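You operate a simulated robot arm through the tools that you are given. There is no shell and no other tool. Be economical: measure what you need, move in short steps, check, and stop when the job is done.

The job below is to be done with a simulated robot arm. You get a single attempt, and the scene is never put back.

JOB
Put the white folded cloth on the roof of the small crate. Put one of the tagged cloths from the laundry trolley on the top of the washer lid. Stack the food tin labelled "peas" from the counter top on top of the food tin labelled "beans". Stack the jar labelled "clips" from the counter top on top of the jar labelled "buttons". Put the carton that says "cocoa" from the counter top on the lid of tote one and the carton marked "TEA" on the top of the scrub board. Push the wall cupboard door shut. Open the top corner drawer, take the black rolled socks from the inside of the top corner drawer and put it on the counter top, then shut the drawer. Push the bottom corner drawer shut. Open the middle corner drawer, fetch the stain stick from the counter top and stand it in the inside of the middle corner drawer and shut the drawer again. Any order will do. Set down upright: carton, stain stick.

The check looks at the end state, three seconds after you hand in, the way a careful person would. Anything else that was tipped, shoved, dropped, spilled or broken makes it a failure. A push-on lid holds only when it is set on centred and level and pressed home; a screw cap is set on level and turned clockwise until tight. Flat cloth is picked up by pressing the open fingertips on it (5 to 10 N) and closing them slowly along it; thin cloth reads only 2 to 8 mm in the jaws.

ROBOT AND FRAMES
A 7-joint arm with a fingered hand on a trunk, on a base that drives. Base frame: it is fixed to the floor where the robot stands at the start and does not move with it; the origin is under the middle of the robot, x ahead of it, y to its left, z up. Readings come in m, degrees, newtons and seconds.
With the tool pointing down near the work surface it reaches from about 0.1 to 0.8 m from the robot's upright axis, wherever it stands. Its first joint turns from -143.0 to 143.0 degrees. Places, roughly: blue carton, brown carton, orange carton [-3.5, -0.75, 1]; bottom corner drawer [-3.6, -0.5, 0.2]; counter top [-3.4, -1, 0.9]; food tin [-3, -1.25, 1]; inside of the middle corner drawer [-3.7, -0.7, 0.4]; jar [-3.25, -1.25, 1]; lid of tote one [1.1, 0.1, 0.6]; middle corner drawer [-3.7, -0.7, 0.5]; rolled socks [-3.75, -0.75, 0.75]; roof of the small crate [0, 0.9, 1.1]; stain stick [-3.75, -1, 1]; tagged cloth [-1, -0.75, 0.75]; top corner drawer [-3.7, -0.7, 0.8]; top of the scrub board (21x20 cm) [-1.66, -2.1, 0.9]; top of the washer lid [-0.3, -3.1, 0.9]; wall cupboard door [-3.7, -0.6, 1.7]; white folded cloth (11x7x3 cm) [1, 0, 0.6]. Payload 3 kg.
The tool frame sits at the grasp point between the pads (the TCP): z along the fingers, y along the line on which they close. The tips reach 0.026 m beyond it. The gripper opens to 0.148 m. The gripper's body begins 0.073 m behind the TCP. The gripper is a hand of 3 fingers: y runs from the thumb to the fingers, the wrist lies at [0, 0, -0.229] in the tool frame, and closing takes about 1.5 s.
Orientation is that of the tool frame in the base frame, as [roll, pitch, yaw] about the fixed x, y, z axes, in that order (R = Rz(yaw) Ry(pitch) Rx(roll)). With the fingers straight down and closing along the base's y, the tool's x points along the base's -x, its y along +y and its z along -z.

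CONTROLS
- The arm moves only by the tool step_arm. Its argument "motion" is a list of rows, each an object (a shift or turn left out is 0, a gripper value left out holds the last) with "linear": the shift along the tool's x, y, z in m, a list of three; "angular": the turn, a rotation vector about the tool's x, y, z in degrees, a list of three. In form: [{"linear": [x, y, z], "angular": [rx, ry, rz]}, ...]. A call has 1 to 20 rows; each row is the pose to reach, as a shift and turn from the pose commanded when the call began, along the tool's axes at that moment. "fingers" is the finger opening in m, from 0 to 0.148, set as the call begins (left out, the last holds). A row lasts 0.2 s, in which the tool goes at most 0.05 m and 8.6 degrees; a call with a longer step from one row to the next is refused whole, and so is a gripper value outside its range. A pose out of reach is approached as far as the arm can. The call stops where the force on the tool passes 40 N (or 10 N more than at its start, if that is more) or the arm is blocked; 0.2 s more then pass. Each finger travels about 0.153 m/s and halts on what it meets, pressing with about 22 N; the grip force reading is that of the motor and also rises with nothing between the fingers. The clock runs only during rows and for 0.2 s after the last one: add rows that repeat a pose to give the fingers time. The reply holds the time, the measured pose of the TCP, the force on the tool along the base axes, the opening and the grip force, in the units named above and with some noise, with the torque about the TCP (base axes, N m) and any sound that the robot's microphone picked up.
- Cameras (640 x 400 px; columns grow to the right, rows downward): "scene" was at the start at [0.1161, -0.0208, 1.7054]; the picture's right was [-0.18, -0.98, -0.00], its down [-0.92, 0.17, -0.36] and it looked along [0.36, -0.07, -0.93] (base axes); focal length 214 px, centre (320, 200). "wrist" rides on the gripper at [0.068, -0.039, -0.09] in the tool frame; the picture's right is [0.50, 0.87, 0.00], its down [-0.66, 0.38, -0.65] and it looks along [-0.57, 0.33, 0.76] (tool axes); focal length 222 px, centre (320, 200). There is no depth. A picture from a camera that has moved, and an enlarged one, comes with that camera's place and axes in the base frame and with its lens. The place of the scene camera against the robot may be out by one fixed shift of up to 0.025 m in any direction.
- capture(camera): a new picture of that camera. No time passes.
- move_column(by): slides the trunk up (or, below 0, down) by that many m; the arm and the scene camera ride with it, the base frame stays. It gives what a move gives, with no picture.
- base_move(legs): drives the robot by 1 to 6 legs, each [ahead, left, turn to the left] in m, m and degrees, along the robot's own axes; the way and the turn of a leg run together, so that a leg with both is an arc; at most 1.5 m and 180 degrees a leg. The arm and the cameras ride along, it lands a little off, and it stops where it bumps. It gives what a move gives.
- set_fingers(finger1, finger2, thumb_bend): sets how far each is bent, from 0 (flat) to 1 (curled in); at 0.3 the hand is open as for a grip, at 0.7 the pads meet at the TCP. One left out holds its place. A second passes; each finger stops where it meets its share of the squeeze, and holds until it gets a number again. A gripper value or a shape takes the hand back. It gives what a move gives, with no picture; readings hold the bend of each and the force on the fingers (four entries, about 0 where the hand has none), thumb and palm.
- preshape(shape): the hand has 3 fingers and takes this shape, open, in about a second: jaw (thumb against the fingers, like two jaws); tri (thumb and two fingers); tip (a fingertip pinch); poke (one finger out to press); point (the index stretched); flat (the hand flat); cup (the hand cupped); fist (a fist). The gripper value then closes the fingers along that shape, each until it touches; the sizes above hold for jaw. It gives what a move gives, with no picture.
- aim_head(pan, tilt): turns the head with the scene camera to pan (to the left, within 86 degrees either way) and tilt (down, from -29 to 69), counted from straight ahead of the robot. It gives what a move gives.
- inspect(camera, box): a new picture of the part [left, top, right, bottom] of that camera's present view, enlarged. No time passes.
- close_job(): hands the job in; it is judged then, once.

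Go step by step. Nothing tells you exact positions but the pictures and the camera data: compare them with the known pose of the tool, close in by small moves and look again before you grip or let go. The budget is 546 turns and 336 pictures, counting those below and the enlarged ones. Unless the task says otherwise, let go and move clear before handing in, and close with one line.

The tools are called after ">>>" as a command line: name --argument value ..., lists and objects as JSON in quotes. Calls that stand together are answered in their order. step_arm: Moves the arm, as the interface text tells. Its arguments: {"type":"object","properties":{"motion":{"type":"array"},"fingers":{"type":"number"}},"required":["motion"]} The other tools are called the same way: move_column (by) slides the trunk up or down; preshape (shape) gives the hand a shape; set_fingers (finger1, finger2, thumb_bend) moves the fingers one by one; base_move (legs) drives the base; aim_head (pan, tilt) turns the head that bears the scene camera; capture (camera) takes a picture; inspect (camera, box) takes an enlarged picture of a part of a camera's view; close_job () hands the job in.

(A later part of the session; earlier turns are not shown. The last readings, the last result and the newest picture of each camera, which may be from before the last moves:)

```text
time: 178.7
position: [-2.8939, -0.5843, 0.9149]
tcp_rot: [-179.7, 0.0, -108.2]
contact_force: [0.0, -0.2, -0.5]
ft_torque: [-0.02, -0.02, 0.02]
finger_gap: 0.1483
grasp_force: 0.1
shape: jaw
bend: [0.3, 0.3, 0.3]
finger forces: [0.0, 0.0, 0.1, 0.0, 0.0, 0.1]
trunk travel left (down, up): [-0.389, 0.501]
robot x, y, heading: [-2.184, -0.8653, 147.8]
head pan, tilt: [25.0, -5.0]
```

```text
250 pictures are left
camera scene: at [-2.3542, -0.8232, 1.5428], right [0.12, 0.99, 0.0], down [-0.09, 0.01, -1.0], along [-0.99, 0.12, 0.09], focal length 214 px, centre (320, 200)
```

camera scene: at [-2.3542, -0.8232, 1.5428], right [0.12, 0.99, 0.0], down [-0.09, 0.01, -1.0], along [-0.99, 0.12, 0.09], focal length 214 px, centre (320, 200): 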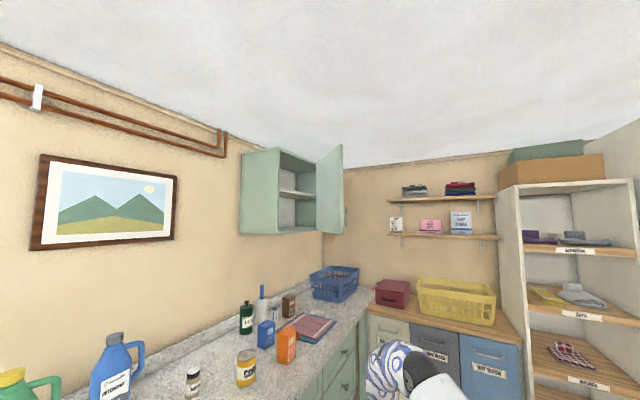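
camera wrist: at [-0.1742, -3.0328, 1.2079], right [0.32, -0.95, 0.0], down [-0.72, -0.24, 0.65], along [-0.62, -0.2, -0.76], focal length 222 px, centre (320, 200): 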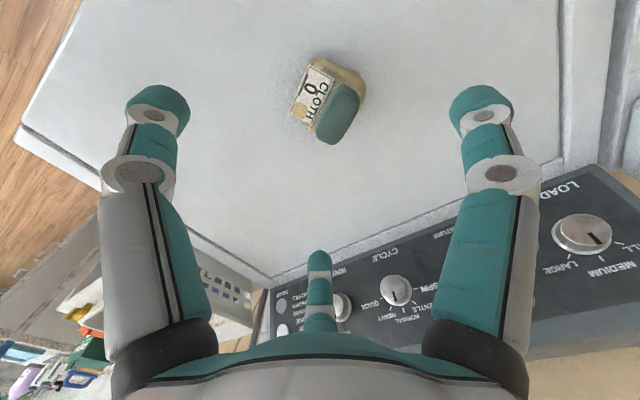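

>>> aim_head --pan 45 --tilt 30

>>> inspect --camera "scene" --box '[180, 140, 440, 300]'

>>> inspect --camera "scene" --box '[300, 130, 420, 220]'

```text
time: 179.7
position: [-2.8945, -0.5848, 0.9151]
tcp_rot: [-179.6, 0.0, -108.3]
contact_force: [-1.0, 1.0, 0.4]
ft_torque: [-0.02, 0.04, 0.02]
finger_gap: 0.1481
grasp_force: 0.0
shape: jaw
bend: [0.3, 0.3, 0.3]
finger forces: [0.0, 0.0, 0.0, 0.0, 0.0, 0.0]
trunk travel left (down, up): [-0.389, 0.501]
robot x, y, heading: [-2.1772, -0.8677, 147.8]
head pan, tilt: [45.0, 30.0]
```

```text
2.46 times, centred on (310, 220) of scene
camera zoom: at [-2.3556, -0.8541, 1.4868], right [-0.22, 0.98, 0.0], down [0.49, 0.11, -0.87], along [-0.84, -0.19, -0.5], focal length 528 px, centre (345, 151)
```

zoom: 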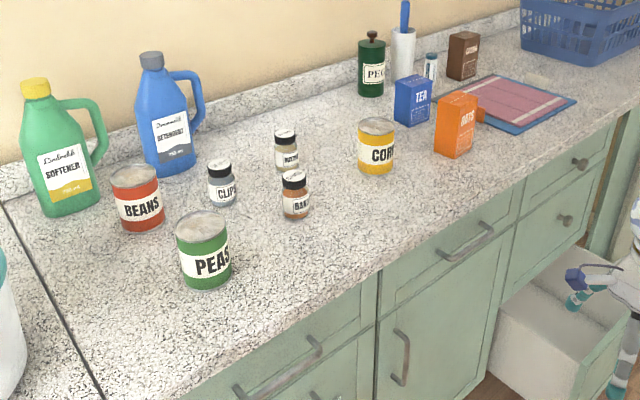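

```text
4.44 times, centred on (360, 175) of scene
camera zoom: at [-2.3556, -0.8541, 1.4868], right [-0.22, 0.98, 0.0], down [0.49, 0.11, -0.87], along [-0.84, -0.19, -0.5], focal length 953 px, centre (142, 311)
```

zoom: 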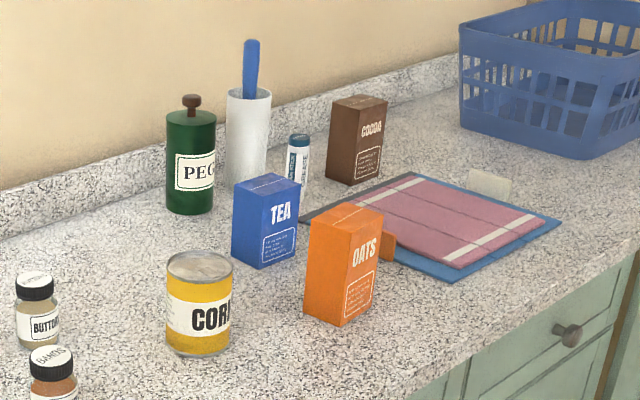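

I have the layout: peas (-2.92,-1.21), beans (-3.03,-1.40), clips (-3.12,-1.27), buttons (-3.24,-1.18), tea (-3.55,-0.94), cocoa (-3.88,-0.83). I'll raise the column, then turn toward the counter.

>>> move_column --by 0.33

>>> base_move --legs '[[0, 0, 81]]'

>>> aim_head --pan 0 --tilt 45

>>> capture --camera "scene"

```text
time: 183.0
position: [-2.8937, -0.5851, 1.244]
tcp_rot: [-179.8, -0.1, -108.3]
contact_force: [-0.8, 0.0, 0.6]
ft_torque: [0.05, 0.02, 0.01]
finger_gap: 0.1479
grasp_force: 0.1
shape: jaw
bend: [0.3, 0.3, 0.3]
finger forces: [0.1, 0.0, 0.1, 0.0, 0.0, 0.1]
trunk travel left (down, up): [-0.719, 0.171]
robot x, y, heading: [-2.1812, -0.8652, 147.9]
head pan, tilt: [45.0, 30.0]
```

```text
time: 186.8
position: [-2.5837, -1.5189, 1.244]
tcp_rot: [-179.7, 0.0, -28.6]
contact_force: [0.3, 0.6, 0.1]
ft_torque: [0.01, 0.0, 0.02]
finger_gap: 0.1481
grasp_force: 0.0
shape: jaw
bend: [0.3, 0.3, 0.3]
finger forces: [0.0, 0.0, 0.0, 0.1, 0.1, 0.0]
trunk travel left (down, up): [-0.719, 0.171]
robot x, y, heading: [-2.1783, -0.8664, -132.2]
head pan, tilt: [45.0, 30.0]
```

```text
time: 187.9
position: [-2.5843, -1.5181, 1.2455]
tcp_rot: [-179.7, -0.1, -28.4]
contact_force: [-0.7, 0.2, 0.4]
ft_torque: [0.0, 0.01, 0.0]
finger_gap: 0.1481
grasp_force: 0.1
shape: jaw
bend: [0.3, 0.3, 0.3]
finger forces: [0.0, 0.1, 0.1, 0.1, 0.0, 0.1]
trunk travel left (down, up): [-0.719, 0.171]
robot x, y, heading: [-2.1817, -0.8658, -132.3]
head pan, tilt: [0.0, 45.0]
```

```text
247 pictures are left
camera scene: at [-2.3084, -0.9962, 1.7942], right [-0.74, 0.67, 0.0], down [0.48, 0.52, -0.71], along [-0.48, -0.52, -0.71], focal length 214 px, centre (320, 200)
```

scene: 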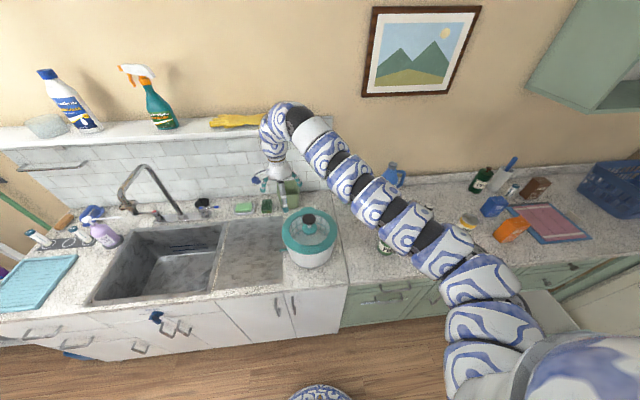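

I'll slide right along the counter to stand before the tins.

>>> base_move --legs '[[0.2, -0.39, 0]]'

>>> capture --camera "scene"

>>> capture --camera "wrist"

```text
time: 190.6
position: [-3.0062, -1.3987, 1.2448]
tcp_rot: [-179.7, 0.1, -28.4]
contact_force: [-0.1, -0.9, 0.5]
ft_torque: [-0.02, -0.03, 0.0]
finger_gap: 0.1478
grasp_force: 0.0
shape: jaw
bend: [0.3, 0.3, 0.3]
finger forces: [0.0, 0.1, 0.1, 0.1, 0.0, 0.1]
trunk travel left (down, up): [-0.719, 0.171]
robot x, y, heading: [-2.6035, -0.7434, -132.2]
head pan, tilt: [0.0, 45.0]
```

```text
246 pictures are left
camera scene: at [-2.7333, -0.8757, 1.7941], right [-0.74, 0.67, 0.0], down [0.48, 0.52, -0.71], along [-0.47, -0.52, -0.71], focal length 214 px, centre (320, 200)
```

scene: 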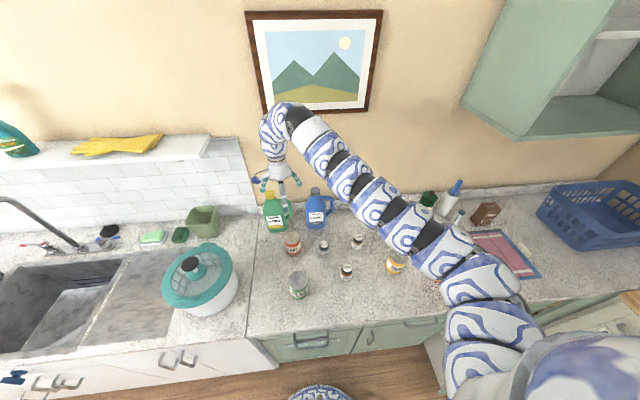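

```text
245 pictures are left
camera wrist: at [-2.9292, -1.3976, 1.3363], right [0.03, -1.0, 0.0], down [-0.76, -0.02, 0.65], along [-0.65, -0.01, -0.76], focal length 222 px, centre (320, 200)
```

wrist: 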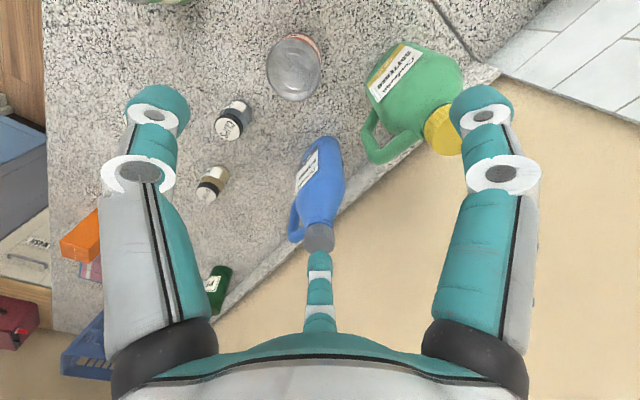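

Both cameras agree: peas at (-2.90,-1.185) and beans at (-2.99,-1.358). I'll move above the peas tin.

>>> step_arm --motion '[{"linear": [-0.002, -0.045, 0.01]}, {"linear": [-0.004, -0.09, 0.025]}, {"linear": [-0.006, -0.13, 0.045]}, {"linear": [-0.008, -0.17, 0.07]}, {"linear": [-0.01, -0.205, 0.1]}, {"linear": [-0.011, -0.237, 0.13]}, {"linear": [-0.011, -0.237, 0.13]}]'

>>> capture --camera "wrist"

```text
time: 192.2
position: [-3.008, -1.3982, 1.2445]
tcp_rot: [-179.6, 0.1, -28.4]
contact_force: [0.1, -0.2, 0.5]
ft_torque: [-0.01, 0.01, -0.01]
finger_gap: 0.1483
grasp_force: 0.0
shape: jaw
bend: [0.3, 0.3, 0.3]
finger forces: [0.0, 0.1, 0.1, 0.1, 0.0, 0.1]
out of reach, approached as far as the arm can: row 1, 2, 3, 4, 5, 6, 7
trunk travel left (down, up): [-0.719, 0.171]
robot x, y, heading: [-2.6052, -0.7442, -132.2]
head pan, tilt: [0.0, 45.0]
```

```text
244 pictures are left
camera wrist: at [-2.9286, -1.3978, 1.3365], right [0.03, -1.0, 0.0], down [-0.76, -0.02, 0.65], along [-0.65, -0.01, -0.76], focal length 222 px, centre (320, 200)
```

wrist: 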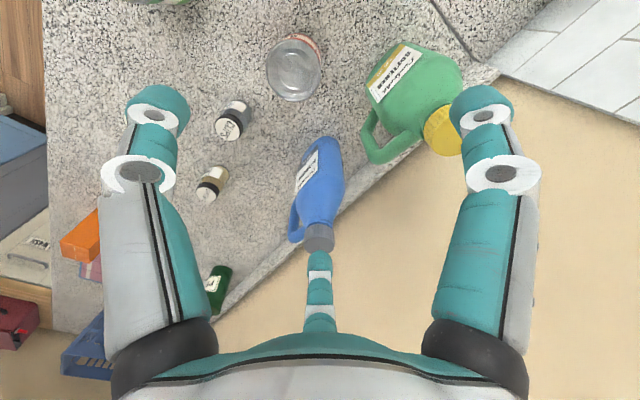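

The arm cannot fold at this height. I'll back the base off, lower the arm there, then adjust.

>>> base_move --legs '[[-0.28, 0.0, 0]]'

>>> step_arm --motion '[{"linear": [0, 0, 0.04]}, {"linear": [0, 0, 0.08]}, {"linear": [0, 0, 0.12]}, {"linear": [0, 0, 0.15]}, {"linear": [0, 0, 0.15]}]'

>>> capture --camera "wrist"

```text
time: 194.2
position: [-2.8154, -1.1892, 1.2458]
tcp_rot: [-179.8, 0.0, -28.4]
contact_force: [-0.8, -0.3, 0.8]
ft_torque: [-0.02, -0.01, 0.01]
finger_gap: 0.1479
grasp_force: 0.1
shape: jaw
bend: [0.3, 0.3, 0.3]
finger forces: [0.0, 0.0, 0.1, 0.0, 0.0, 0.0]
trunk travel left (down, up): [-0.719, 0.171]
robot x, y, heading: [-2.4162, -0.536, -132.1]
head pan, tilt: [0.0, 45.0]
```

```text
time: 195.4
position: [-2.8166, -1.1897, 1.095]
tcp_rot: [-179.7, 0.0, -28.3]
contact_force: [0.2, -0.4, 0.8]
ft_torque: [0.01, 0.01, 0.0]
finger_gap: 0.1481
grasp_force: 0.1
shape: jaw
bend: [0.3, 0.3, 0.3]
finger forces: [0.0, 0.0, 0.1, 0.0, 0.0, 0.0]
out of reach, approached as far as the arm can: row 1, 2
trunk travel left (down, up): [-0.719, 0.171]
robot x, y, heading: [-2.4196, -0.5354, -132.1]
head pan, tilt: [0.0, 45.0]
```

```text
243 pictures are left
camera wrist: at [-2.7392, -1.1894, 1.1866], right [0.03, -1.0, 0.0], down [-0.76, -0.02, 0.65], along [-0.65, -0.01, -0.76], focal length 222 px, centre (320, 200)
```

wrist: 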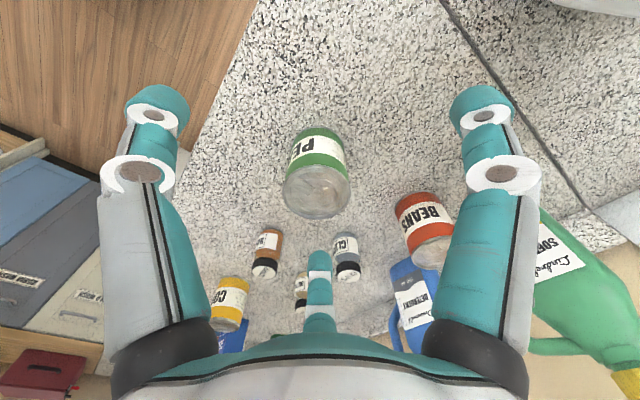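

Good view. I'll fold the arm in now, then drive forward again.

>>> step_arm --motion '[{"linear": [0, -0.03, 0.02]}, {"linear": [0, -0.06, 0.03]}, {"linear": [0, -0.1, 0.03]}, {"linear": [0, -0.14, 0.03]}, {"linear": [0, -0.18, 0.03]}, {"linear": [0, -0.2, 0.03]}]'

>>> base_move --legs '[[0.27, 0.0, 0]]'

>>> capture --camera "wrist"

```text
time: 196.8
position: [-2.7609, -1.0683, 1.015]
tcp_rot: [179.2, 0.3, -28.4]
contact_force: [0.3, 0.3, -0.6]
ft_torque: [0.0, -0.01, 0.01]
finger_gap: 0.148
grasp_force: 0.1
shape: jaw
bend: [0.3, 0.3, 0.3]
finger forces: [0.0, 0.0, 0.1, 0.1, 0.1, 0.0]
out of reach, approached as far as the arm can: row 1, 2, 3, 4, 5, 6
trunk travel left (down, up): [-0.719, 0.171]
robot x, y, heading: [-2.4125, -0.5378, -131.9]
head pan, tilt: [0.0, 45.0]
```

```text
time: 198.7
position: [-2.9361, -1.2675, 1.0154]
tcp_rot: [179.1, 0.3, -28.2]
contact_force: [0.6, 0.4, -0.1]
ft_torque: [0.04, 0.0, -0.03]
finger_gap: 0.1479
grasp_force: 0.1
shape: jaw
bend: [0.3, 0.3, 0.29]
finger forces: [0.0, 0.0, 0.0, 0.0, 0.9, 0.0]
trunk travel left (down, up): [-0.719, 0.171]
robot x, y, heading: [-2.5943, -0.7363, -132.1]
head pan, tilt: [0.0, 45.0]
```

```text
242 pictures are left
camera wrist: at [-2.8578, -1.2652, 1.1062], right [0.03, -1.0, 0.01], down [-0.75, -0.02, 0.66], along [-0.66, -0.03, -0.75], focal length 222 px, centre (320, 200)
```

wrist: 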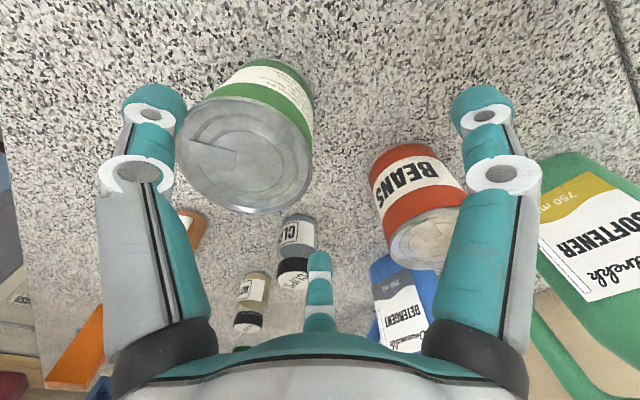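

The hand sagged lower than planned and the thumb is brushing the peas tin. I'll raise it at once.

>>> step_arm --motion '[{"linear": [0, 0, -0.03]}, {"linear": [0, 0, -0.05]}, {"linear": [0, 0, -0.05]}]'

>>> capture --camera "wrist"

```text
time: 199.5
position: [-2.9377, -1.2675, 1.0159]
tcp_rot: [179.1, 0.3, -28.1]
contact_force: [1.5, 0.6, 1.1]
ft_torque: [-0.01, -0.02, -0.01]
finger_gap: 0.148
grasp_force: 0.1
shape: jaw
bend: [0.3, 0.3, 0.3]
finger forces: [0.1, 0.0, 0.0, 0.0, 0.5, 0.0]
out of reach, approached as far as the arm can: row 1, 2, 3
trunk travel left (down, up): [-0.719, 0.171]
robot x, y, heading: [-2.5919, -0.7332, -132.0]
head pan, tilt: [0.0, 45.0]
```

```text
241 pictures are left
camera wrist: at [-2.8574, -1.2648, 1.1066], right [0.03, -1.0, 0.01], down [-0.75, -0.02, 0.66], along [-0.66, -0.03, -0.75], focal length 222 px, centre (320, 200)
```

wrist: 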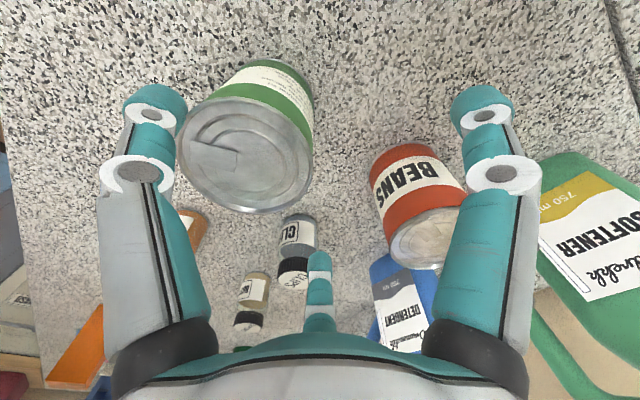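

The arm is at a joint limit, so I'll lift with the column.

>>> move_column --by 0.12

>>> capture --camera "wrist"

```text
time: 201.0
position: [-2.9363, -1.2678, 1.136]
tcp_rot: [179.1, 0.3, -28.1]
contact_force: [-0.2, -0.1, 0.7]
ft_torque: [0.02, 0.0, 0.02]
finger_gap: 0.1478
grasp_force: 0.1
shape: jaw
bend: [0.3, 0.3, 0.3]
finger forces: [0.1, 0.0, 0.1, 0.0, 0.0, 0.0]
trunk travel left (down, up): [-0.839, 0.051]
robot x, y, heading: [-2.5943, -0.7397, -131.9]
head pan, tilt: [0.0, 45.0]
```

```text
240 pictures are left
camera wrist: at [-2.8575, -1.2649, 1.2264], right [0.03, -1.0, 0.01], down [-0.75, -0.02, 0.66], along [-0.66, -0.03, -0.75], focal length 222 px, centre (320, 200)
```

wrist: 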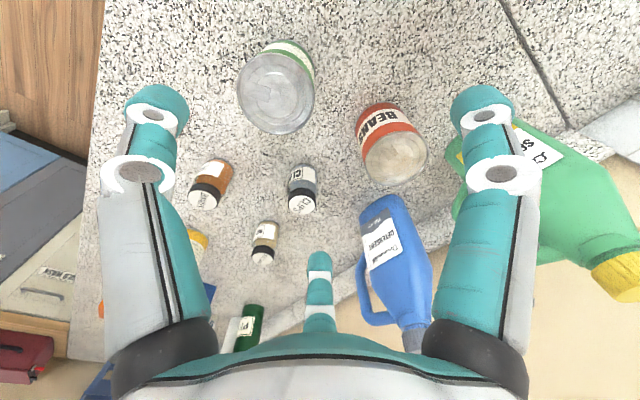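

The peas tin got nudged to about (-2.925,-1.227) but stands. I'll centre above it and come down part way.

>>> step_arm --motion '[{"linear": [0, 0, 0.03]}, {"linear": [-0.005, -0.02, 0.05]}, {"linear": [-0.01, -0.041, 0.07]}, {"linear": [-0.01, -0.041, 0.07]}]'

>>> capture --camera "wrist"

```text
time: 202.0
position: [-2.9271, -1.2262, 1.0645]
tcp_rot: [179.1, 0.4, -28.1]
contact_force: [-0.9, 0.0, -0.5]
ft_torque: [0.0, -0.01, -0.01]
finger_gap: 0.1482
grasp_force: 0.0
shape: jaw
bend: [0.3, 0.3, 0.3]
finger forces: [0.0, 0.0, 0.1, 0.0, 0.1, 0.0]
trunk travel left (down, up): [-0.839, 0.051]
robot x, y, heading: [-2.5944, -0.7346, -131.7]
head pan, tilt: [0.0, 45.0]
```

```text
239 pictures are left
camera wrist: at [-2.8478, -1.2231, 1.1557], right [0.03, -1.0, 0.01], down [-0.75, -0.02, 0.66], along [-0.66, -0.03, -0.75], focal length 222 px, centre (320, 200)
```

wrist: 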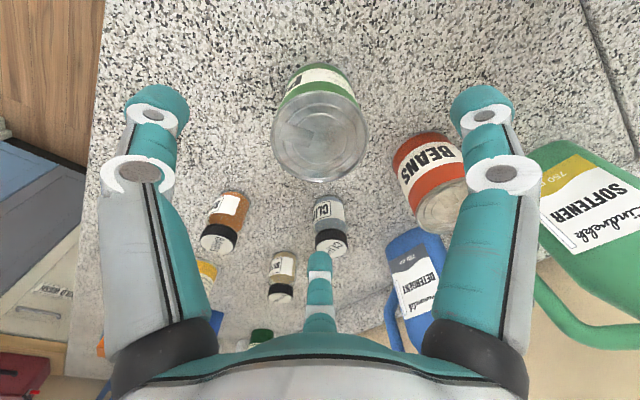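

Centred. I'll go down around the tin to mid-height and close.

>>> step_arm --motion '[{"linear": [-0.001, 0.001, 0.04], "angular": [0.9, 0.4, 0]}, {"linear": [-0.001, 0.001, 0.08], "angular": [0.9, 0.4, 0]}, {"linear": [-0.001, 0.001, 0.105], "angular": [0.9, 0.4, 0]}, {"linear": [-0.001, 0.001, 0.117], "angular": [0.9, 0.4, 0]}, {"linear": [-0.001, 0.001, 0.117], "angular": [0.9, 0.4, 0]}]'

>>> capture --camera "wrist"

```text
time: 203.2
position: [-2.929, -1.2311, 0.9492]
tcp_rot: [-179.9, -0.1, -28.1]
contact_force: [1.0, -0.1, 0.1]
ft_torque: [0.01, 0.0, 0.01]
finger_gap: 0.1481
grasp_force: 0.1
shape: jaw
bend: [0.3, 0.3, 0.3]
finger forces: [0.0, 0.1, 0.0, 0.1, 0.0, 0.0]
trunk travel left (down, up): [-0.839, 0.051]
robot x, y, heading: [-2.5934, -0.7368, -131.9]
head pan, tilt: [0.0, 45.0]
```

```text
238 pictures are left
camera wrist: at [-2.8518, -1.2277, 1.0406], right [0.03, -1.0, 0.0], down [-0.76, -0.02, 0.65], along [-0.65, -0.02, -0.76], focal length 222 px, centre (320, 200)
```

wrist: 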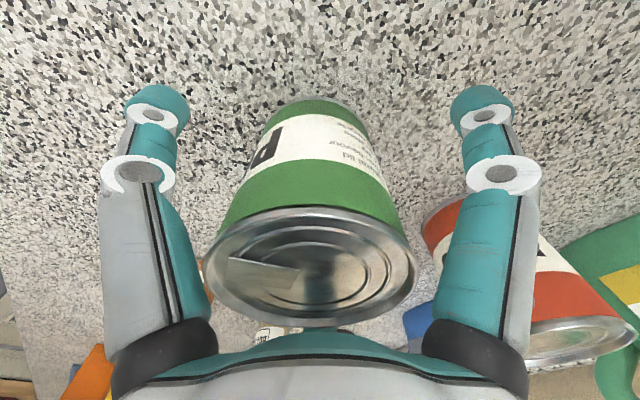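

>>> step_arm --motion '[{"linear": [0, 0, 0]}, {"linear": [0, 0, 0]}, {"linear": [0, 0, 0]}, {"linear": [0, 0, 0]}, {"linear": [0, 0, 0]}, {"linear": [0, 0, 0]}, {"linear": [0, 0, 0]}]' --fingers 0.05

>>> step_arm --motion '[{"linear": [0, 0, -0.02]}, {"linear": [0, 0, -0.05]}, {"linear": [0, 0, -0.08]}, {"linear": [0, 0, -0.12]}, {"linear": [0, 0, -0.14]}, {"linear": [0, 0, -0.14]}]'

>>> capture --camera "wrist"

```text
time: 204.8
position: [-2.9298, -1.2304, 0.9485]
tcp_rot: [180.0, -0.2, -28.0]
contact_force: [0.4, -0.2, 0.2]
ft_torque: [0.04, 0.02, 0.02]
finger_gap: 0.0659
grasp_force: 21.8
shape: jaw
bend: [0.77, 0.77, 0.7]
finger forces: [19.5, 19.5, 0.0, 0.0, 20.6, 0.0]
trunk travel left (down, up): [-0.839, 0.051]
robot x, y, heading: [-2.5927, -0.7369, -132.0]
head pan, tilt: [0.0, 45.0]
```

```text
time: 206.2
position: [-2.9303, -1.2301, 1.0883]
tcp_rot: [180.0, -0.1, -28.1]
contact_force: [-0.6, -0.6, -4.5]
ft_torque: [0.02, -0.01, 0.01]
finger_gap: 0.0661
grasp_force: 22.1
shape: jaw
bend: [0.77, 0.77, 0.7]
finger forces: [19.7, 19.7, 0.0, 0.1, 20.7, 0.1]
trunk travel left (down, up): [-0.839, 0.051]
robot x, y, heading: [-2.5909, -0.7339, -131.8]
head pan, tilt: [0.0, 45.0]
```

```text
237 pictures are left
camera wrist: at [-2.8516, -1.2283, 1.1806], right [0.03, -1.0, 0.0], down [-0.76, -0.02, 0.65], along [-0.65, -0.02, -0.76], focal length 222 px, centre (320, 200)
```

wrist: 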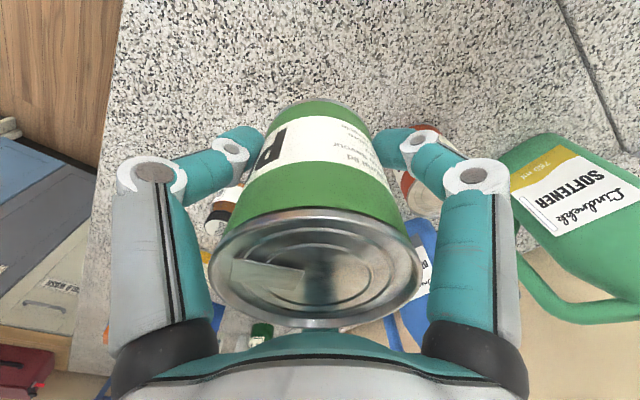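

The peas tin is gripped level and centred. Beans is at about (-3.000,-1.363); I'll move above it.

>>> step_arm --motion '[{"linear": [0, 0, -0.025]}, {"linear": [0, 0.04, -0.025]}, {"linear": [0, 0.08, -0.025]}, {"linear": [0.001, 0.12, -0.025]}, {"linear": [0.001, 0.15, -0.025]}, {"linear": [0.001, 0.15, -0.025]}]'

>>> capture --camera "wrist"

>>> inspect --camera "scene" --box '[220, 130, 420, 310]'

```text
time: 207.6
position: [-2.9997, -1.3591, 1.1128]
tcp_rot: [-179.9, -0.1, -28.0]
contact_force: [0.4, -0.3, -4.1]
ft_torque: [0.02, 0.01, 0.0]
finger_gap: 0.0658
grasp_force: 21.8
shape: jaw
bend: [0.77, 0.77, 0.7]
finger forces: [19.8, 19.7, 0.1, 0.0, 20.6, 0.0]
trunk travel left (down, up): [-0.839, 0.051]
robot x, y, heading: [-2.5938, -0.736, -131.8]
head pan, tilt: [0.0, 45.0]
```

```text
236 pictures are left
camera wrist: at [-2.9214, -1.3579, 1.2054], right [0.03, -1.0, 0.0], down [-0.76, -0.02, 0.65], along [-0.65, -0.02, -0.76], focal length 222 px, centre (320, 200)
```

wrist: 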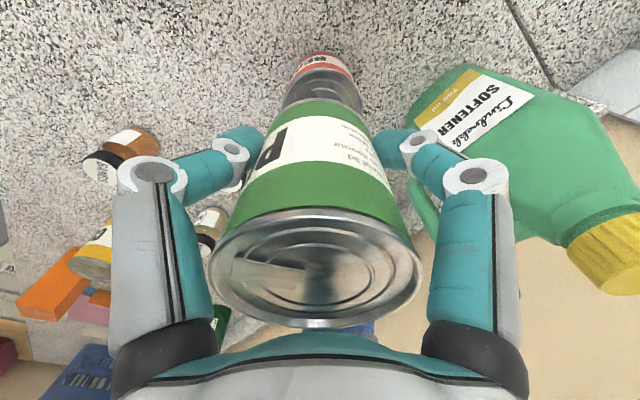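

```text
2.22 times, centred on (320, 220) of scene
camera zoom: at [-2.7211, -0.8658, 1.9141], right [-0.74, 0.67, 0.0], down [0.47, 0.53, -0.71], along [-0.47, -0.53, -0.71], focal length 477 px, centre (320, 156)
```

zoom: 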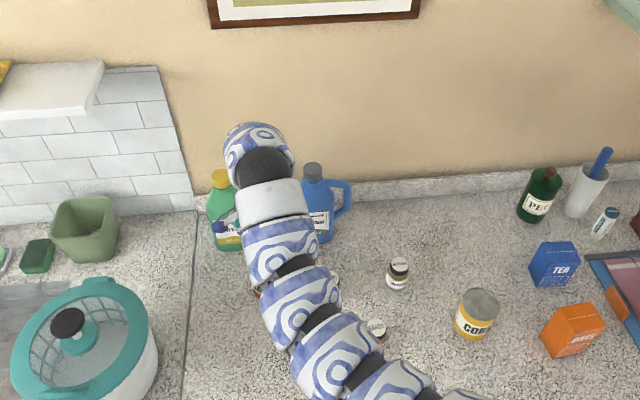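

Alignment looks within a few mm; beans is about 4 mm to -y. I'll correct and lower slowly.

>>> step_arm --motion '[{"linear": [0.003, 0.0026, 0.02]}, {"linear": [0.003, 0.0026, 0.04]}, {"linear": [0.003, 0.0026, 0.055]}, {"linear": [0.003, 0.0026, 0.062]}, {"linear": [0.003, 0.0026, 0.062]}]'

>>> capture --camera "wrist"

```text
time: 208.8
position: [-2.9995, -1.3667, 1.0517]
tcp_rot: [179.9, -0.1, -28.1]
contact_force: [-0.4, -0.5, -4.6]
ft_torque: [-0.02, -0.03, 0.0]
finger_gap: 0.0657
grasp_force: 21.8
shape: jaw
bend: [0.77, 0.77, 0.7]
finger forces: [19.7, 19.5, 0.0, 0.2, 20.9, 0.1]
trunk travel left (down, up): [-0.839, 0.051]
robot x, y, heading: [-2.5945, -0.7313, -132.2]
head pan, tilt: [0.0, 45.0]
```

```text
234 pictures are left
camera wrist: at [-2.9194, -1.3641, 1.143], right [0.03, -1.0, 0.0], down [-0.76, -0.02, 0.65], along [-0.65, -0.02, -0.76], focal length 222 px, centre (320, 200)
```

wrist: 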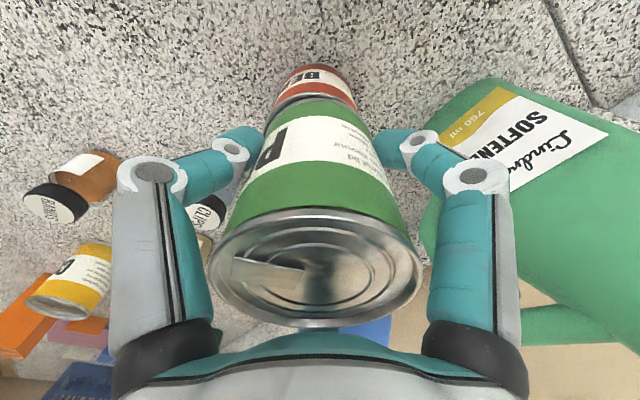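

>>> step_arm --motion '[{"linear": [0, -0.002, 0.005]}, {"linear": [0, -0.002, 0.009]}, {"linear": [0, -0.002, 0.012]}, {"linear": [0, -0.002, 0.012]}]'

```text
time: 209.6
position: [-2.9979, -1.3652, 1.0458]
tcp_rot: [179.4, -0.2, -28.2]
contact_force: [2.4, 5.5, 28.2]
ft_torque: [0.46, -0.19, 0.01]
finger_gap: 0.0686
grasp_force: 21.9
shape: jaw
bend: [0.78, 0.78, 0.69]
finger forces: [21.0, 21.2, 0.1, 0.0, 27.2, 0.0]
trunk travel left (down, up): [-0.839, 0.051]
robot x, y, heading: [-2.5928, -0.7343, -132.1]
head pan, tilt: [0.0, 45.0]
stopped in row 3: the force on the tool passed its limit at 44 N (the readings are from after the stop); the commanded pose is now the measured one
```

Contact at about 1.046. I'll relieve the pressure and check before opening.

>>> step_arm --motion '[{"linear": [0, 0, -0.002]}, {"linear": [0, 0, -0.002]}]'

>>> capture --camera "wrist"

```text
time: 210.2
position: [-2.9965, -1.3659, 1.0464]
tcp_rot: [179.6, -0.1, -28.1]
contact_force: [0.4, -0.1, 22.1]
ft_torque: [0.19, -0.13, 0.01]
finger_gap: 0.0682
grasp_force: 21.9
shape: jaw
bend: [0.78, 0.78, 0.69]
finger forces: [22.6, 22.2, 0.0, 0.0, 23.7, 0.1]
trunk travel left (down, up): [-0.839, 0.051]
robot x, y, heading: [-2.5935, -0.7328, -131.9]
head pan, tilt: [0.0, 45.0]
```

```text
233 pictures are left
camera wrist: at [-2.919, -1.3628, 1.1378], right [0.03, -1.0, 0.01], down [-0.76, -0.02, 0.66], along [-0.65, -0.03, -0.76], focal length 222 px, centre (320, 200)
```

wrist: 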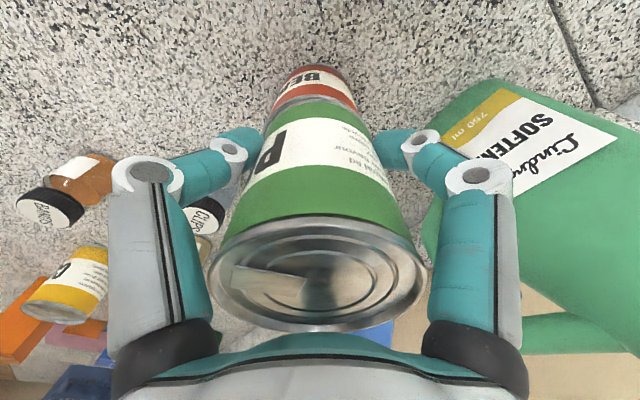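

>>> step_arm --motion '[{"linear": [0, 0, -0.003]}, {"linear": [0, 0, -0.003]}]'

```text
time: 210.8
position: [-2.9971, -1.3644, 1.0475]
tcp_rot: [179.8, -0.1, -28.1]
contact_force: [0.7, 0.9, 3.9]
ft_torque: [0.14, -0.07, 0.01]
finger_gap: 0.0679
grasp_force: 22.0
shape: jaw
bend: [0.78, 0.78, 0.69]
finger forces: [21.1, 20.9, 0.0, 0.0, 22.9, 0.0]
trunk travel left (down, up): [-0.839, 0.051]
robot x, y, heading: [-2.5919, -0.734, -131.9]
head pan, tilt: [0.0, 45.0]
```

Nearly unloaded. Opening now.

>>> step_arm --motion '[{"linear": [0, 0, 0]}, {"linear": [0, 0, 0]}, {"linear": [0, 0, 0]}, {"linear": [0, 0, 0]}, {"linear": [0, 0, 0]}, {"linear": [0, 0, 0]}]' --fingers 0.148

>>> capture --camera "wrist"

```text
time: 212.2
position: [-2.9974, -1.3664, 1.0486]
tcp_rot: [179.7, -0.1, -28.1]
contact_force: [-0.1, 0.2, 0.2]
ft_torque: [-0.01, 0.0, 0.01]
finger_gap: 0.1475
grasp_force: 0.0
shape: jaw
bend: [0.3, 0.3, 0.3]
finger forces: [0.1, 0.0, 0.0, 0.0, 0.1, 0.0]
trunk travel left (down, up): [-0.839, 0.051]
robot x, y, heading: [-2.5925, -0.7336, -132.1]
head pan, tilt: [0.0, 45.0]
```

```text
232 pictures are left
camera wrist: at [-2.9195, -1.3638, 1.1396], right [0.03, -1.0, 0.01], down [-0.76, -0.02, 0.65], along [-0.65, -0.03, -0.76], focal length 222 px, centre (320, 200)
```

wrist: 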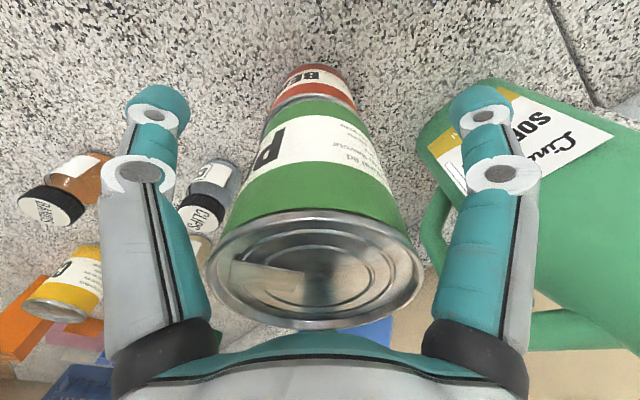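

Stacked. I'll raise straight up, clear of the tin.

>>> step_arm --motion '[{"linear": [0, 0, -0.03]}, {"linear": [0, 0, -0.06]}, {"linear": [0, 0, -0.09]}, {"linear": [0, 0, -0.12]}]'

>>> capture --camera "wrist"

```text
time: 213.2
position: [-2.9979, -1.3661, 1.167]
tcp_rot: [179.7, -0.1, -28.1]
contact_force: [-0.3, 0.0, -0.1]
ft_torque: [0.0, 0.0, 0.03]
finger_gap: 0.1476
grasp_force: 0.0
shape: jaw
bend: [0.3, 0.3, 0.3]
finger forces: [0.0, 0.0, 0.0, 0.0, 0.0, 0.0]
trunk travel left (down, up): [-0.839, 0.051]
robot x, y, heading: [-2.5952, -0.735, -131.9]
head pan, tilt: [0.0, 45.0]
```

```text
231 pictures are left
camera wrist: at [-2.9202, -1.3631, 1.2582], right [0.03, -1.0, 0.01], down [-0.76, -0.02, 0.65], along [-0.65, -0.03, -0.76], focal length 222 px, centre (320, 200)
```

wrist: 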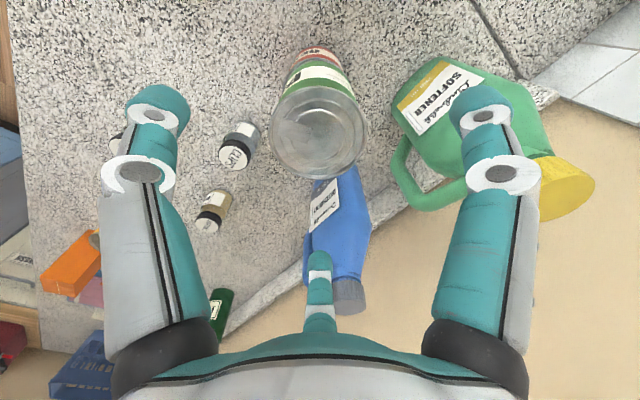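

The stack stands well. For the clips jar at (-3.08,-1.25) I'll yaw the hand 60° so that no finger meets the tins, and narrow the opening.

>>> step_arm --motion '[{"linear": [-0.02, -0.01, 0], "angular": [0, 0, 8]}, {"linear": [-0.04, -0.02, 0], "angular": [0, 0, 16]}, {"linear": [-0.06, -0.03, 0], "angular": [0, 0, 24]}, {"linear": [-0.08, -0.04, 0], "angular": [0, 0, 32]}, {"linear": [-0.1, -0.05, 0], "angular": [0, 0, 40]}, {"linear": [-0.12, -0.06, 0], "angular": [0, 0, 48]}, {"linear": [-0.127, -0.064, 0], "angular": [0, 0, 56]}, {"linear": [-0.127, -0.064, 0.0], "angular": [0, 0, 60]}, {"linear": [-0.127, -0.064, 0.0], "angular": [0, 0, 60]}]' --fingers 0.11

>>> capture --camera "wrist"

```text
time: 215.2
position: [-3.1366, -1.199, 1.1329]
tcp_rot: [179.7, -0.5, -88.2]
contact_force: [-0.1, 0.3, -0.5]
ft_torque: [-0.04, -0.01, -0.01]
finger_gap: 0.1101
grasp_force: 0.0
shape: jaw
bend: [0.27, 0.26, 0.56]
finger forces: [0.1, 0.0, 0.0, 0.1, 0.0, 0.0]
out of reach, approached as far as the arm can: row 1, 2, 3, 4, 5, 6, 7, 8, 9
trunk travel left (down, up): [-0.839, 0.051]
robot x, y, heading: [-2.5917, -0.7358, -132.1]
head pan, tilt: [0.0, 45.0]
```

```text
230 pictures are left
camera wrist: at [-3.0947, -1.2661, 1.2254], right [-0.85, -0.53, 0.01], down [-0.4, 0.65, 0.65], along [-0.35, 0.55, -0.76], focal length 222 px, centre (320, 200)
```

wrist: 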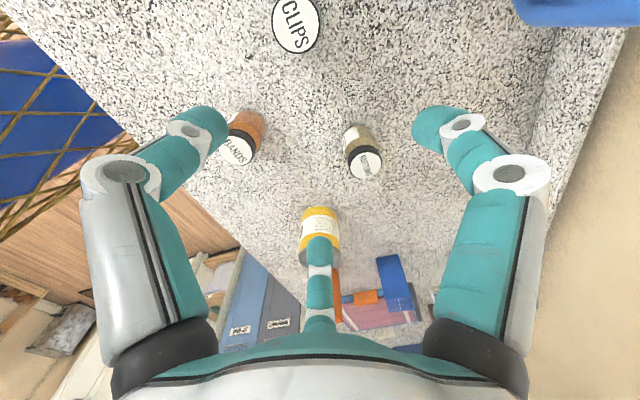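

>>> step_arm --motion '[{"linear": [0, 0, 0.03]}, {"linear": [0, 0, 0.06]}, {"linear": [0, 0, 0.06]}]'

```text
time: 216.0
position: [-3.1375, -1.2015, 1.0741]
tcp_rot: [179.9, -0.2, -88.1]
contact_force: [0.2, 0.0, 0.3]
ft_torque: [0.01, -0.02, -0.01]
finger_gap: 0.1102
grasp_force: 0.1
shape: jaw
bend: [0.27, 0.26, 0.56]
finger forces: [0.0, 0.0, 0.0, 0.0, 0.0, 0.0]
trunk travel left (down, up): [-0.839, 0.051]
robot x, y, heading: [-2.5923, -0.7362, -132.2]
head pan, tilt: [0.0, 45.0]
```

>>> step_arm --motion '[{"linear": [0.025, -0.026, 0]}, {"linear": [0.05, -0.053, 0]}, {"linear": [0.05, -0.053, 0]}]'

>>> capture --camera "wrist"

```text
time: 216.8
position: [-3.0816, -1.2498, 1.0713]
tcp_rot: [-179.9, -0.2, -88.1]
contact_force: [0.6, 0.1, 0.1]
ft_torque: [-0.01, -0.02, 0.0]
finger_gap: 0.1103
grasp_force: 0.0
shape: jaw
bend: [0.27, 0.26, 0.56]
finger forces: [0.0, 0.1, 0.1, 0.0, 0.1, 0.0]
trunk travel left (down, up): [-0.839, 0.051]
robot x, y, heading: [-2.5933, -0.7394, -132.1]
head pan, tilt: [0.0, 45.0]
```

```text
229 pictures are left
camera wrist: at [-3.0405, -1.3162, 1.1647], right [-0.85, -0.53, 0.0], down [-0.4, 0.65, 0.65], along [-0.35, 0.55, -0.76], focal length 222 px, centre (320, 200)
```

wrist: 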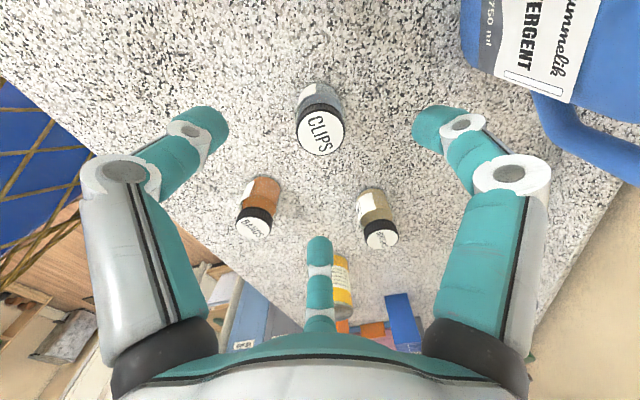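

Centred on the clips jar (lid top ≈0.985). Going down to grip its body.

>>> step_arm --motion '[{"linear": [0, 0.002, 0.04]}, {"linear": [0, 0.002, 0.08]}, {"linear": [0, 0.002, 0.105]}, {"linear": [0, 0.002, 0.121]}, {"linear": [0, 0.002, 0.121]}]'

>>> capture --camera "wrist"

```text
time: 218.0
position: [-3.0863, -1.2513, 0.9532]
tcp_rot: [179.9, -0.4, -88.1]
contact_force: [0.5, -0.5, 0.4]
ft_torque: [-0.04, 0.0, -0.01]
finger_gap: 0.11
grasp_force: 0.1
shape: jaw
bend: [0.27, 0.26, 0.56]
finger forces: [0.1, 0.0, 0.0, 0.0, 0.1, 0.0]
trunk travel left (down, up): [-0.839, 0.051]
robot x, y, heading: [-2.5955, -0.7321, -132.1]
head pan, tilt: [0.0, 45.0]
```

```text
228 pictures are left
camera wrist: at [-3.0443, -1.3172, 1.0445], right [-0.85, -0.53, 0.0], down [-0.4, 0.65, 0.65], along [-0.35, 0.55, -0.76], focal length 222 px, centre (320, 200)
```

wrist: 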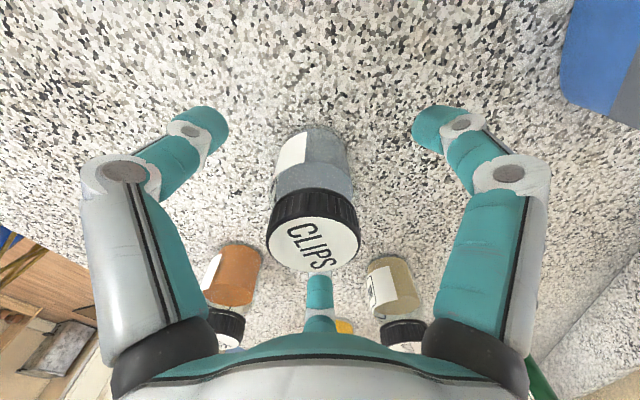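

>>> step_arm --motion '[{"linear": [0, -0.002, 0]}, {"linear": [0, -0.002, 0]}, {"linear": [0, -0.002, 0]}, {"linear": [0, -0.002, 0]}, {"linear": [0, -0.002, 0]}, {"linear": [0, -0.002, 0]}, {"linear": [0, -0.002, 0]}, {"linear": [0, -0.002, 0]}]' --fingers 0.025

>>> capture --camera "wrist"

```text
time: 219.8
position: [-3.0832, -1.2493, 0.9527]
tcp_rot: [-180.0, -0.3, -88.1]
contact_force: [0.1, -0.7, -0.3]
ft_torque: [-0.01, 0.03, -0.03]
finger_gap: 0.0409
grasp_force: 22.6
shape: jaw
bend: [0.76, 0.76, 0.7]
finger forces: [19.6, 20.1, 0.1, 0.0, 20.5, 0.1]
trunk travel left (down, up): [-0.839, 0.051]
robot x, y, heading: [-2.5932, -0.7346, -131.9]
head pan, tilt: [0.0, 45.0]
```

```text
227 pictures are left
camera wrist: at [-3.0418, -1.3166, 1.0443], right [-0.85, -0.53, 0.0], down [-0.4, 0.65, 0.65], along [-0.35, 0.55, -0.76], focal length 222 px, centre (320, 200)
```

wrist: 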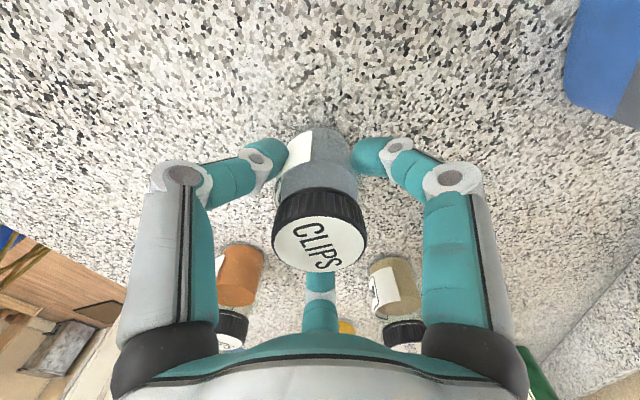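

Gripped and centred. Lifting, then moving above the buttons jar at (-3.221,-1.173).

>>> step_arm --motion '[{"linear": [0, 0, -0.03]}, {"linear": [0, 0, -0.07]}, {"linear": [0, 0, -0.11]}, {"linear": [0, 0, -0.13]}, {"linear": [-0.02, 0.034, -0.13]}, {"linear": [-0.04, 0.068, -0.13]}, {"linear": [-0.06, 0.1, -0.13]}, {"linear": [-0.075, 0.125, -0.13]}, {"linear": [-0.075, 0.125, -0.13]}]'

>>> capture --camera "wrist"

```text
time: 221.8
position: [-3.2097, -1.1786, 1.0823]
tcp_rot: [-180.0, -0.4, -88.2]
contact_force: [0.1, -0.4, -2.0]
ft_torque: [-0.02, 0.0, -0.02]
finger_gap: 0.041
grasp_force: 22.0
shape: jaw
bend: [0.76, 0.76, 0.7]
finger forces: [20.0, 20.4, 0.0, 0.0, 20.9, 0.0]
trunk travel left (down, up): [-0.839, 0.051]
robot x, y, heading: [-2.5933, -0.7353, -132.2]
head pan, tilt: [0.0, 45.0]
```

```text
226 pictures are left
camera wrist: at [-3.1677, -1.2448, 1.1746], right [-0.85, -0.53, 0.0], down [-0.4, 0.65, 0.65], along [-0.35, 0.55, -0.76], focal length 222 px, centre (320, 200)
```

wrist: 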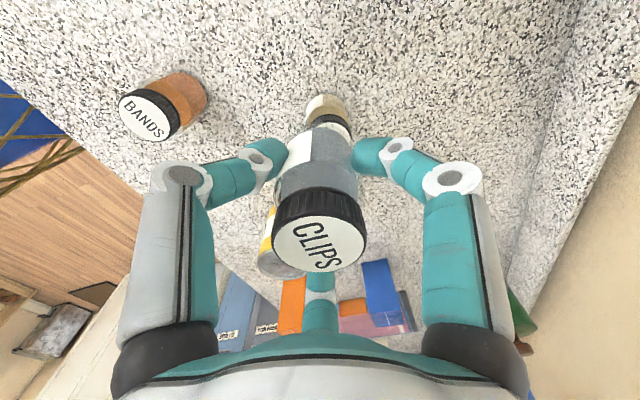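

>>> step_arm --motion '[{"linear": [-0.003, 0.006, 0.01]}, {"linear": [-0.006, 0.011, 0.02]}, {"linear": [-0.006, 0.011, 0.03]}, {"linear": [-0.006, 0.011, 0.03]}]'

>>> inspect --camera "wrist" --box '[220, 40, 440, 280]'

>>> aim_head --pan -15 --tilt 45

>>> inspect --camera "scene" --box '[220, 130, 420, 310]'

```text
time: 222.8
position: [-3.2206, -1.1724, 1.0524]
tcp_rot: [180.0, -0.3, -88.1]
contact_force: [-0.4, -0.3, -1.6]
ft_torque: [0.01, 0.0, 0.01]
finger_gap: 0.0411
grasp_force: 21.5
shape: jaw
bend: [0.76, 0.76, 0.7]
finger forces: [19.8, 20.3, 0.0, 0.0, 20.8, 0.0]
trunk travel left (down, up): [-0.839, 0.051]
robot x, y, heading: [-2.5921, -0.7337, -132.0]
head pan, tilt: [0.0, 45.0]
```

```text
1.67 times, centred on (330, 160) of wrist
camera zoom: at [-3.1797, -1.2392, 1.1441], right [-0.85, -0.53, 0.0], down [-0.4, 0.65, 0.65], along [-0.35, 0.55, -0.76], focal length 370 px, centre (303, 267)
```

zoom: 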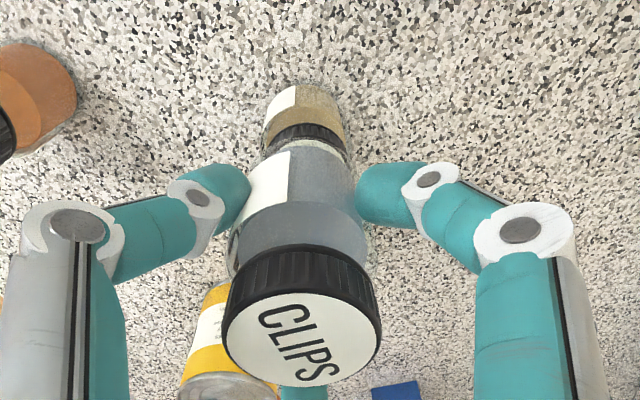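

```text
time: 223.5
position: [-3.2198, -1.1734, 1.0534]
tcp_rot: [-180.0, -0.4, -88.1]
contact_force: [-0.4, -0.4, -2.6]
ft_torque: [0.02, 0.02, -0.02]
finger_gap: 0.0409
grasp_force: 22.0
shape: jaw
bend: [0.76, 0.76, 0.7]
finger forces: [19.8, 20.3, 0.0, 0.1, 20.8, 0.0]
trunk travel left (down, up): [-0.839, 0.051]
robot x, y, heading: [-2.5925, -0.7334, -131.9]
head pan, tilt: [-15.0, 45.0]
```

```text
2.22 times, centred on (320, 220) of scene
camera zoom: at [-2.7351, -0.8496, 1.9141], right [-0.55, 0.84, 0.0], down [0.59, 0.39, -0.71], along [-0.59, -0.39, -0.71], focal length 477 px, centre (320, 156)
```

zoom: 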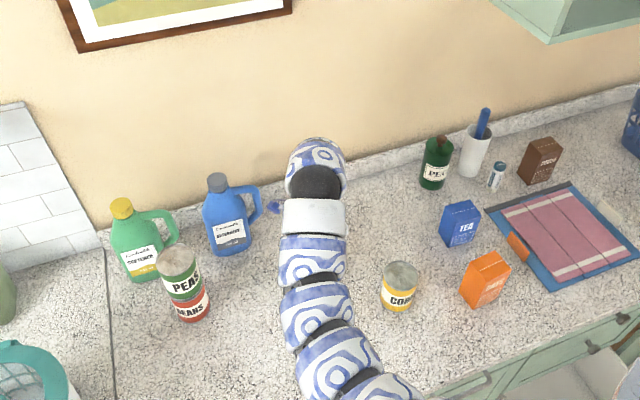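

Peas on beans looks fine. The jar is aligned within a few mm; I'll make a tiny correction and lower to contact.

>>> step_arm --motion '[{"linear": [-0.002, 0.003, 0.004]}, {"linear": [-0.002, 0.003, 0.007]}, {"linear": [-0.002, 0.003, 0.009]}]'

>>> step_arm --motion '[{"linear": [0, 0, 0.002]}, {"linear": [0, 0, 0.004]}, {"linear": [0, 0, 0.006]}]'

```text
time: 224.3
position: [-3.2251, -1.17, 1.0433]
tcp_rot: [-180.0, -0.3, -88.1]
contact_force: [0.0, -0.6, -1.6]
ft_torque: [-0.01, -0.01, 0.0]
finger_gap: 0.0411
grasp_force: 21.6
shape: jaw
bend: [0.76, 0.76, 0.7]
finger forces: [19.8, 20.4, 0.1, 0.0, 20.9, 0.0]
trunk travel left (down, up): [-0.839, 0.051]
robot x, y, heading: [-2.5926, -0.7364, -131.6]
head pan, tilt: [-15.0, 45.0]
```

```text
time: 225.1
position: [-3.2234, -1.1702, 1.0363]
tcp_rot: [179.9, -0.3, -88.1]
contact_force: [-0.1, -0.2, -2.0]
ft_torque: [0.0, 0.0, 0.0]
finger_gap: 0.0411
grasp_force: 22.2
shape: jaw
bend: [0.76, 0.76, 0.7]
finger forces: [19.9, 20.3, 0.0, 0.0, 20.8, 0.0]
trunk travel left (down, up): [-0.839, 0.051]
robot x, y, heading: [-2.5909, -0.7359, -131.9]
head pan, tilt: [-15.0, 45.0]
```

>>> step_arm --motion '[{"linear": [0, 0, 0.002]}, {"linear": [0, 0, 0.004]}]'

>>> inspect --camera "wrist" --box '[220, 40, 440, 280]'

```text
time: 225.7
position: [-3.2246, -1.1695, 1.0332]
tcp_rot: [179.8, -0.3, -88.1]
contact_force: [0.7, -1.5, 6.8]
ft_torque: [-0.05, -0.05, -0.05]
finger_gap: 0.0413
grasp_force: 22.0
shape: jaw
bend: [0.76, 0.76, 0.7]
finger forces: [21.2, 21.3, 0.1, 0.0, 22.6, 0.0]
trunk travel left (down, up): [-0.839, 0.051]
robot x, y, heading: [-2.5954, -0.7319, -132.0]
head pan, tilt: [-15.0, 45.0]
```

```text
1.67 times, centred on (330, 160) of wrist
camera zoom: at [-3.1834, -1.2364, 1.1254], right [-0.85, -0.53, 0.0], down [-0.4, 0.65, 0.65], along [-0.35, 0.55, -0.76], focal length 370 px, centre (303, 267)
```

zoom: 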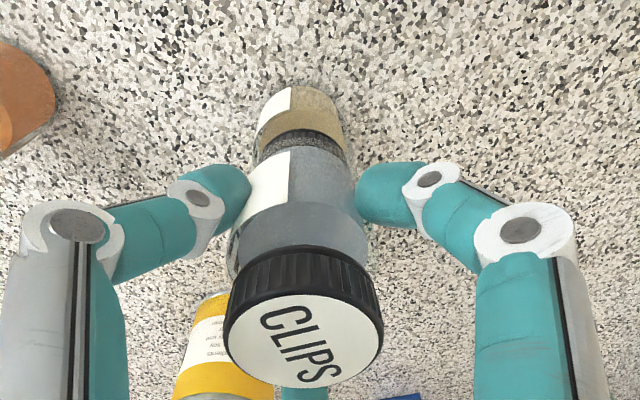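

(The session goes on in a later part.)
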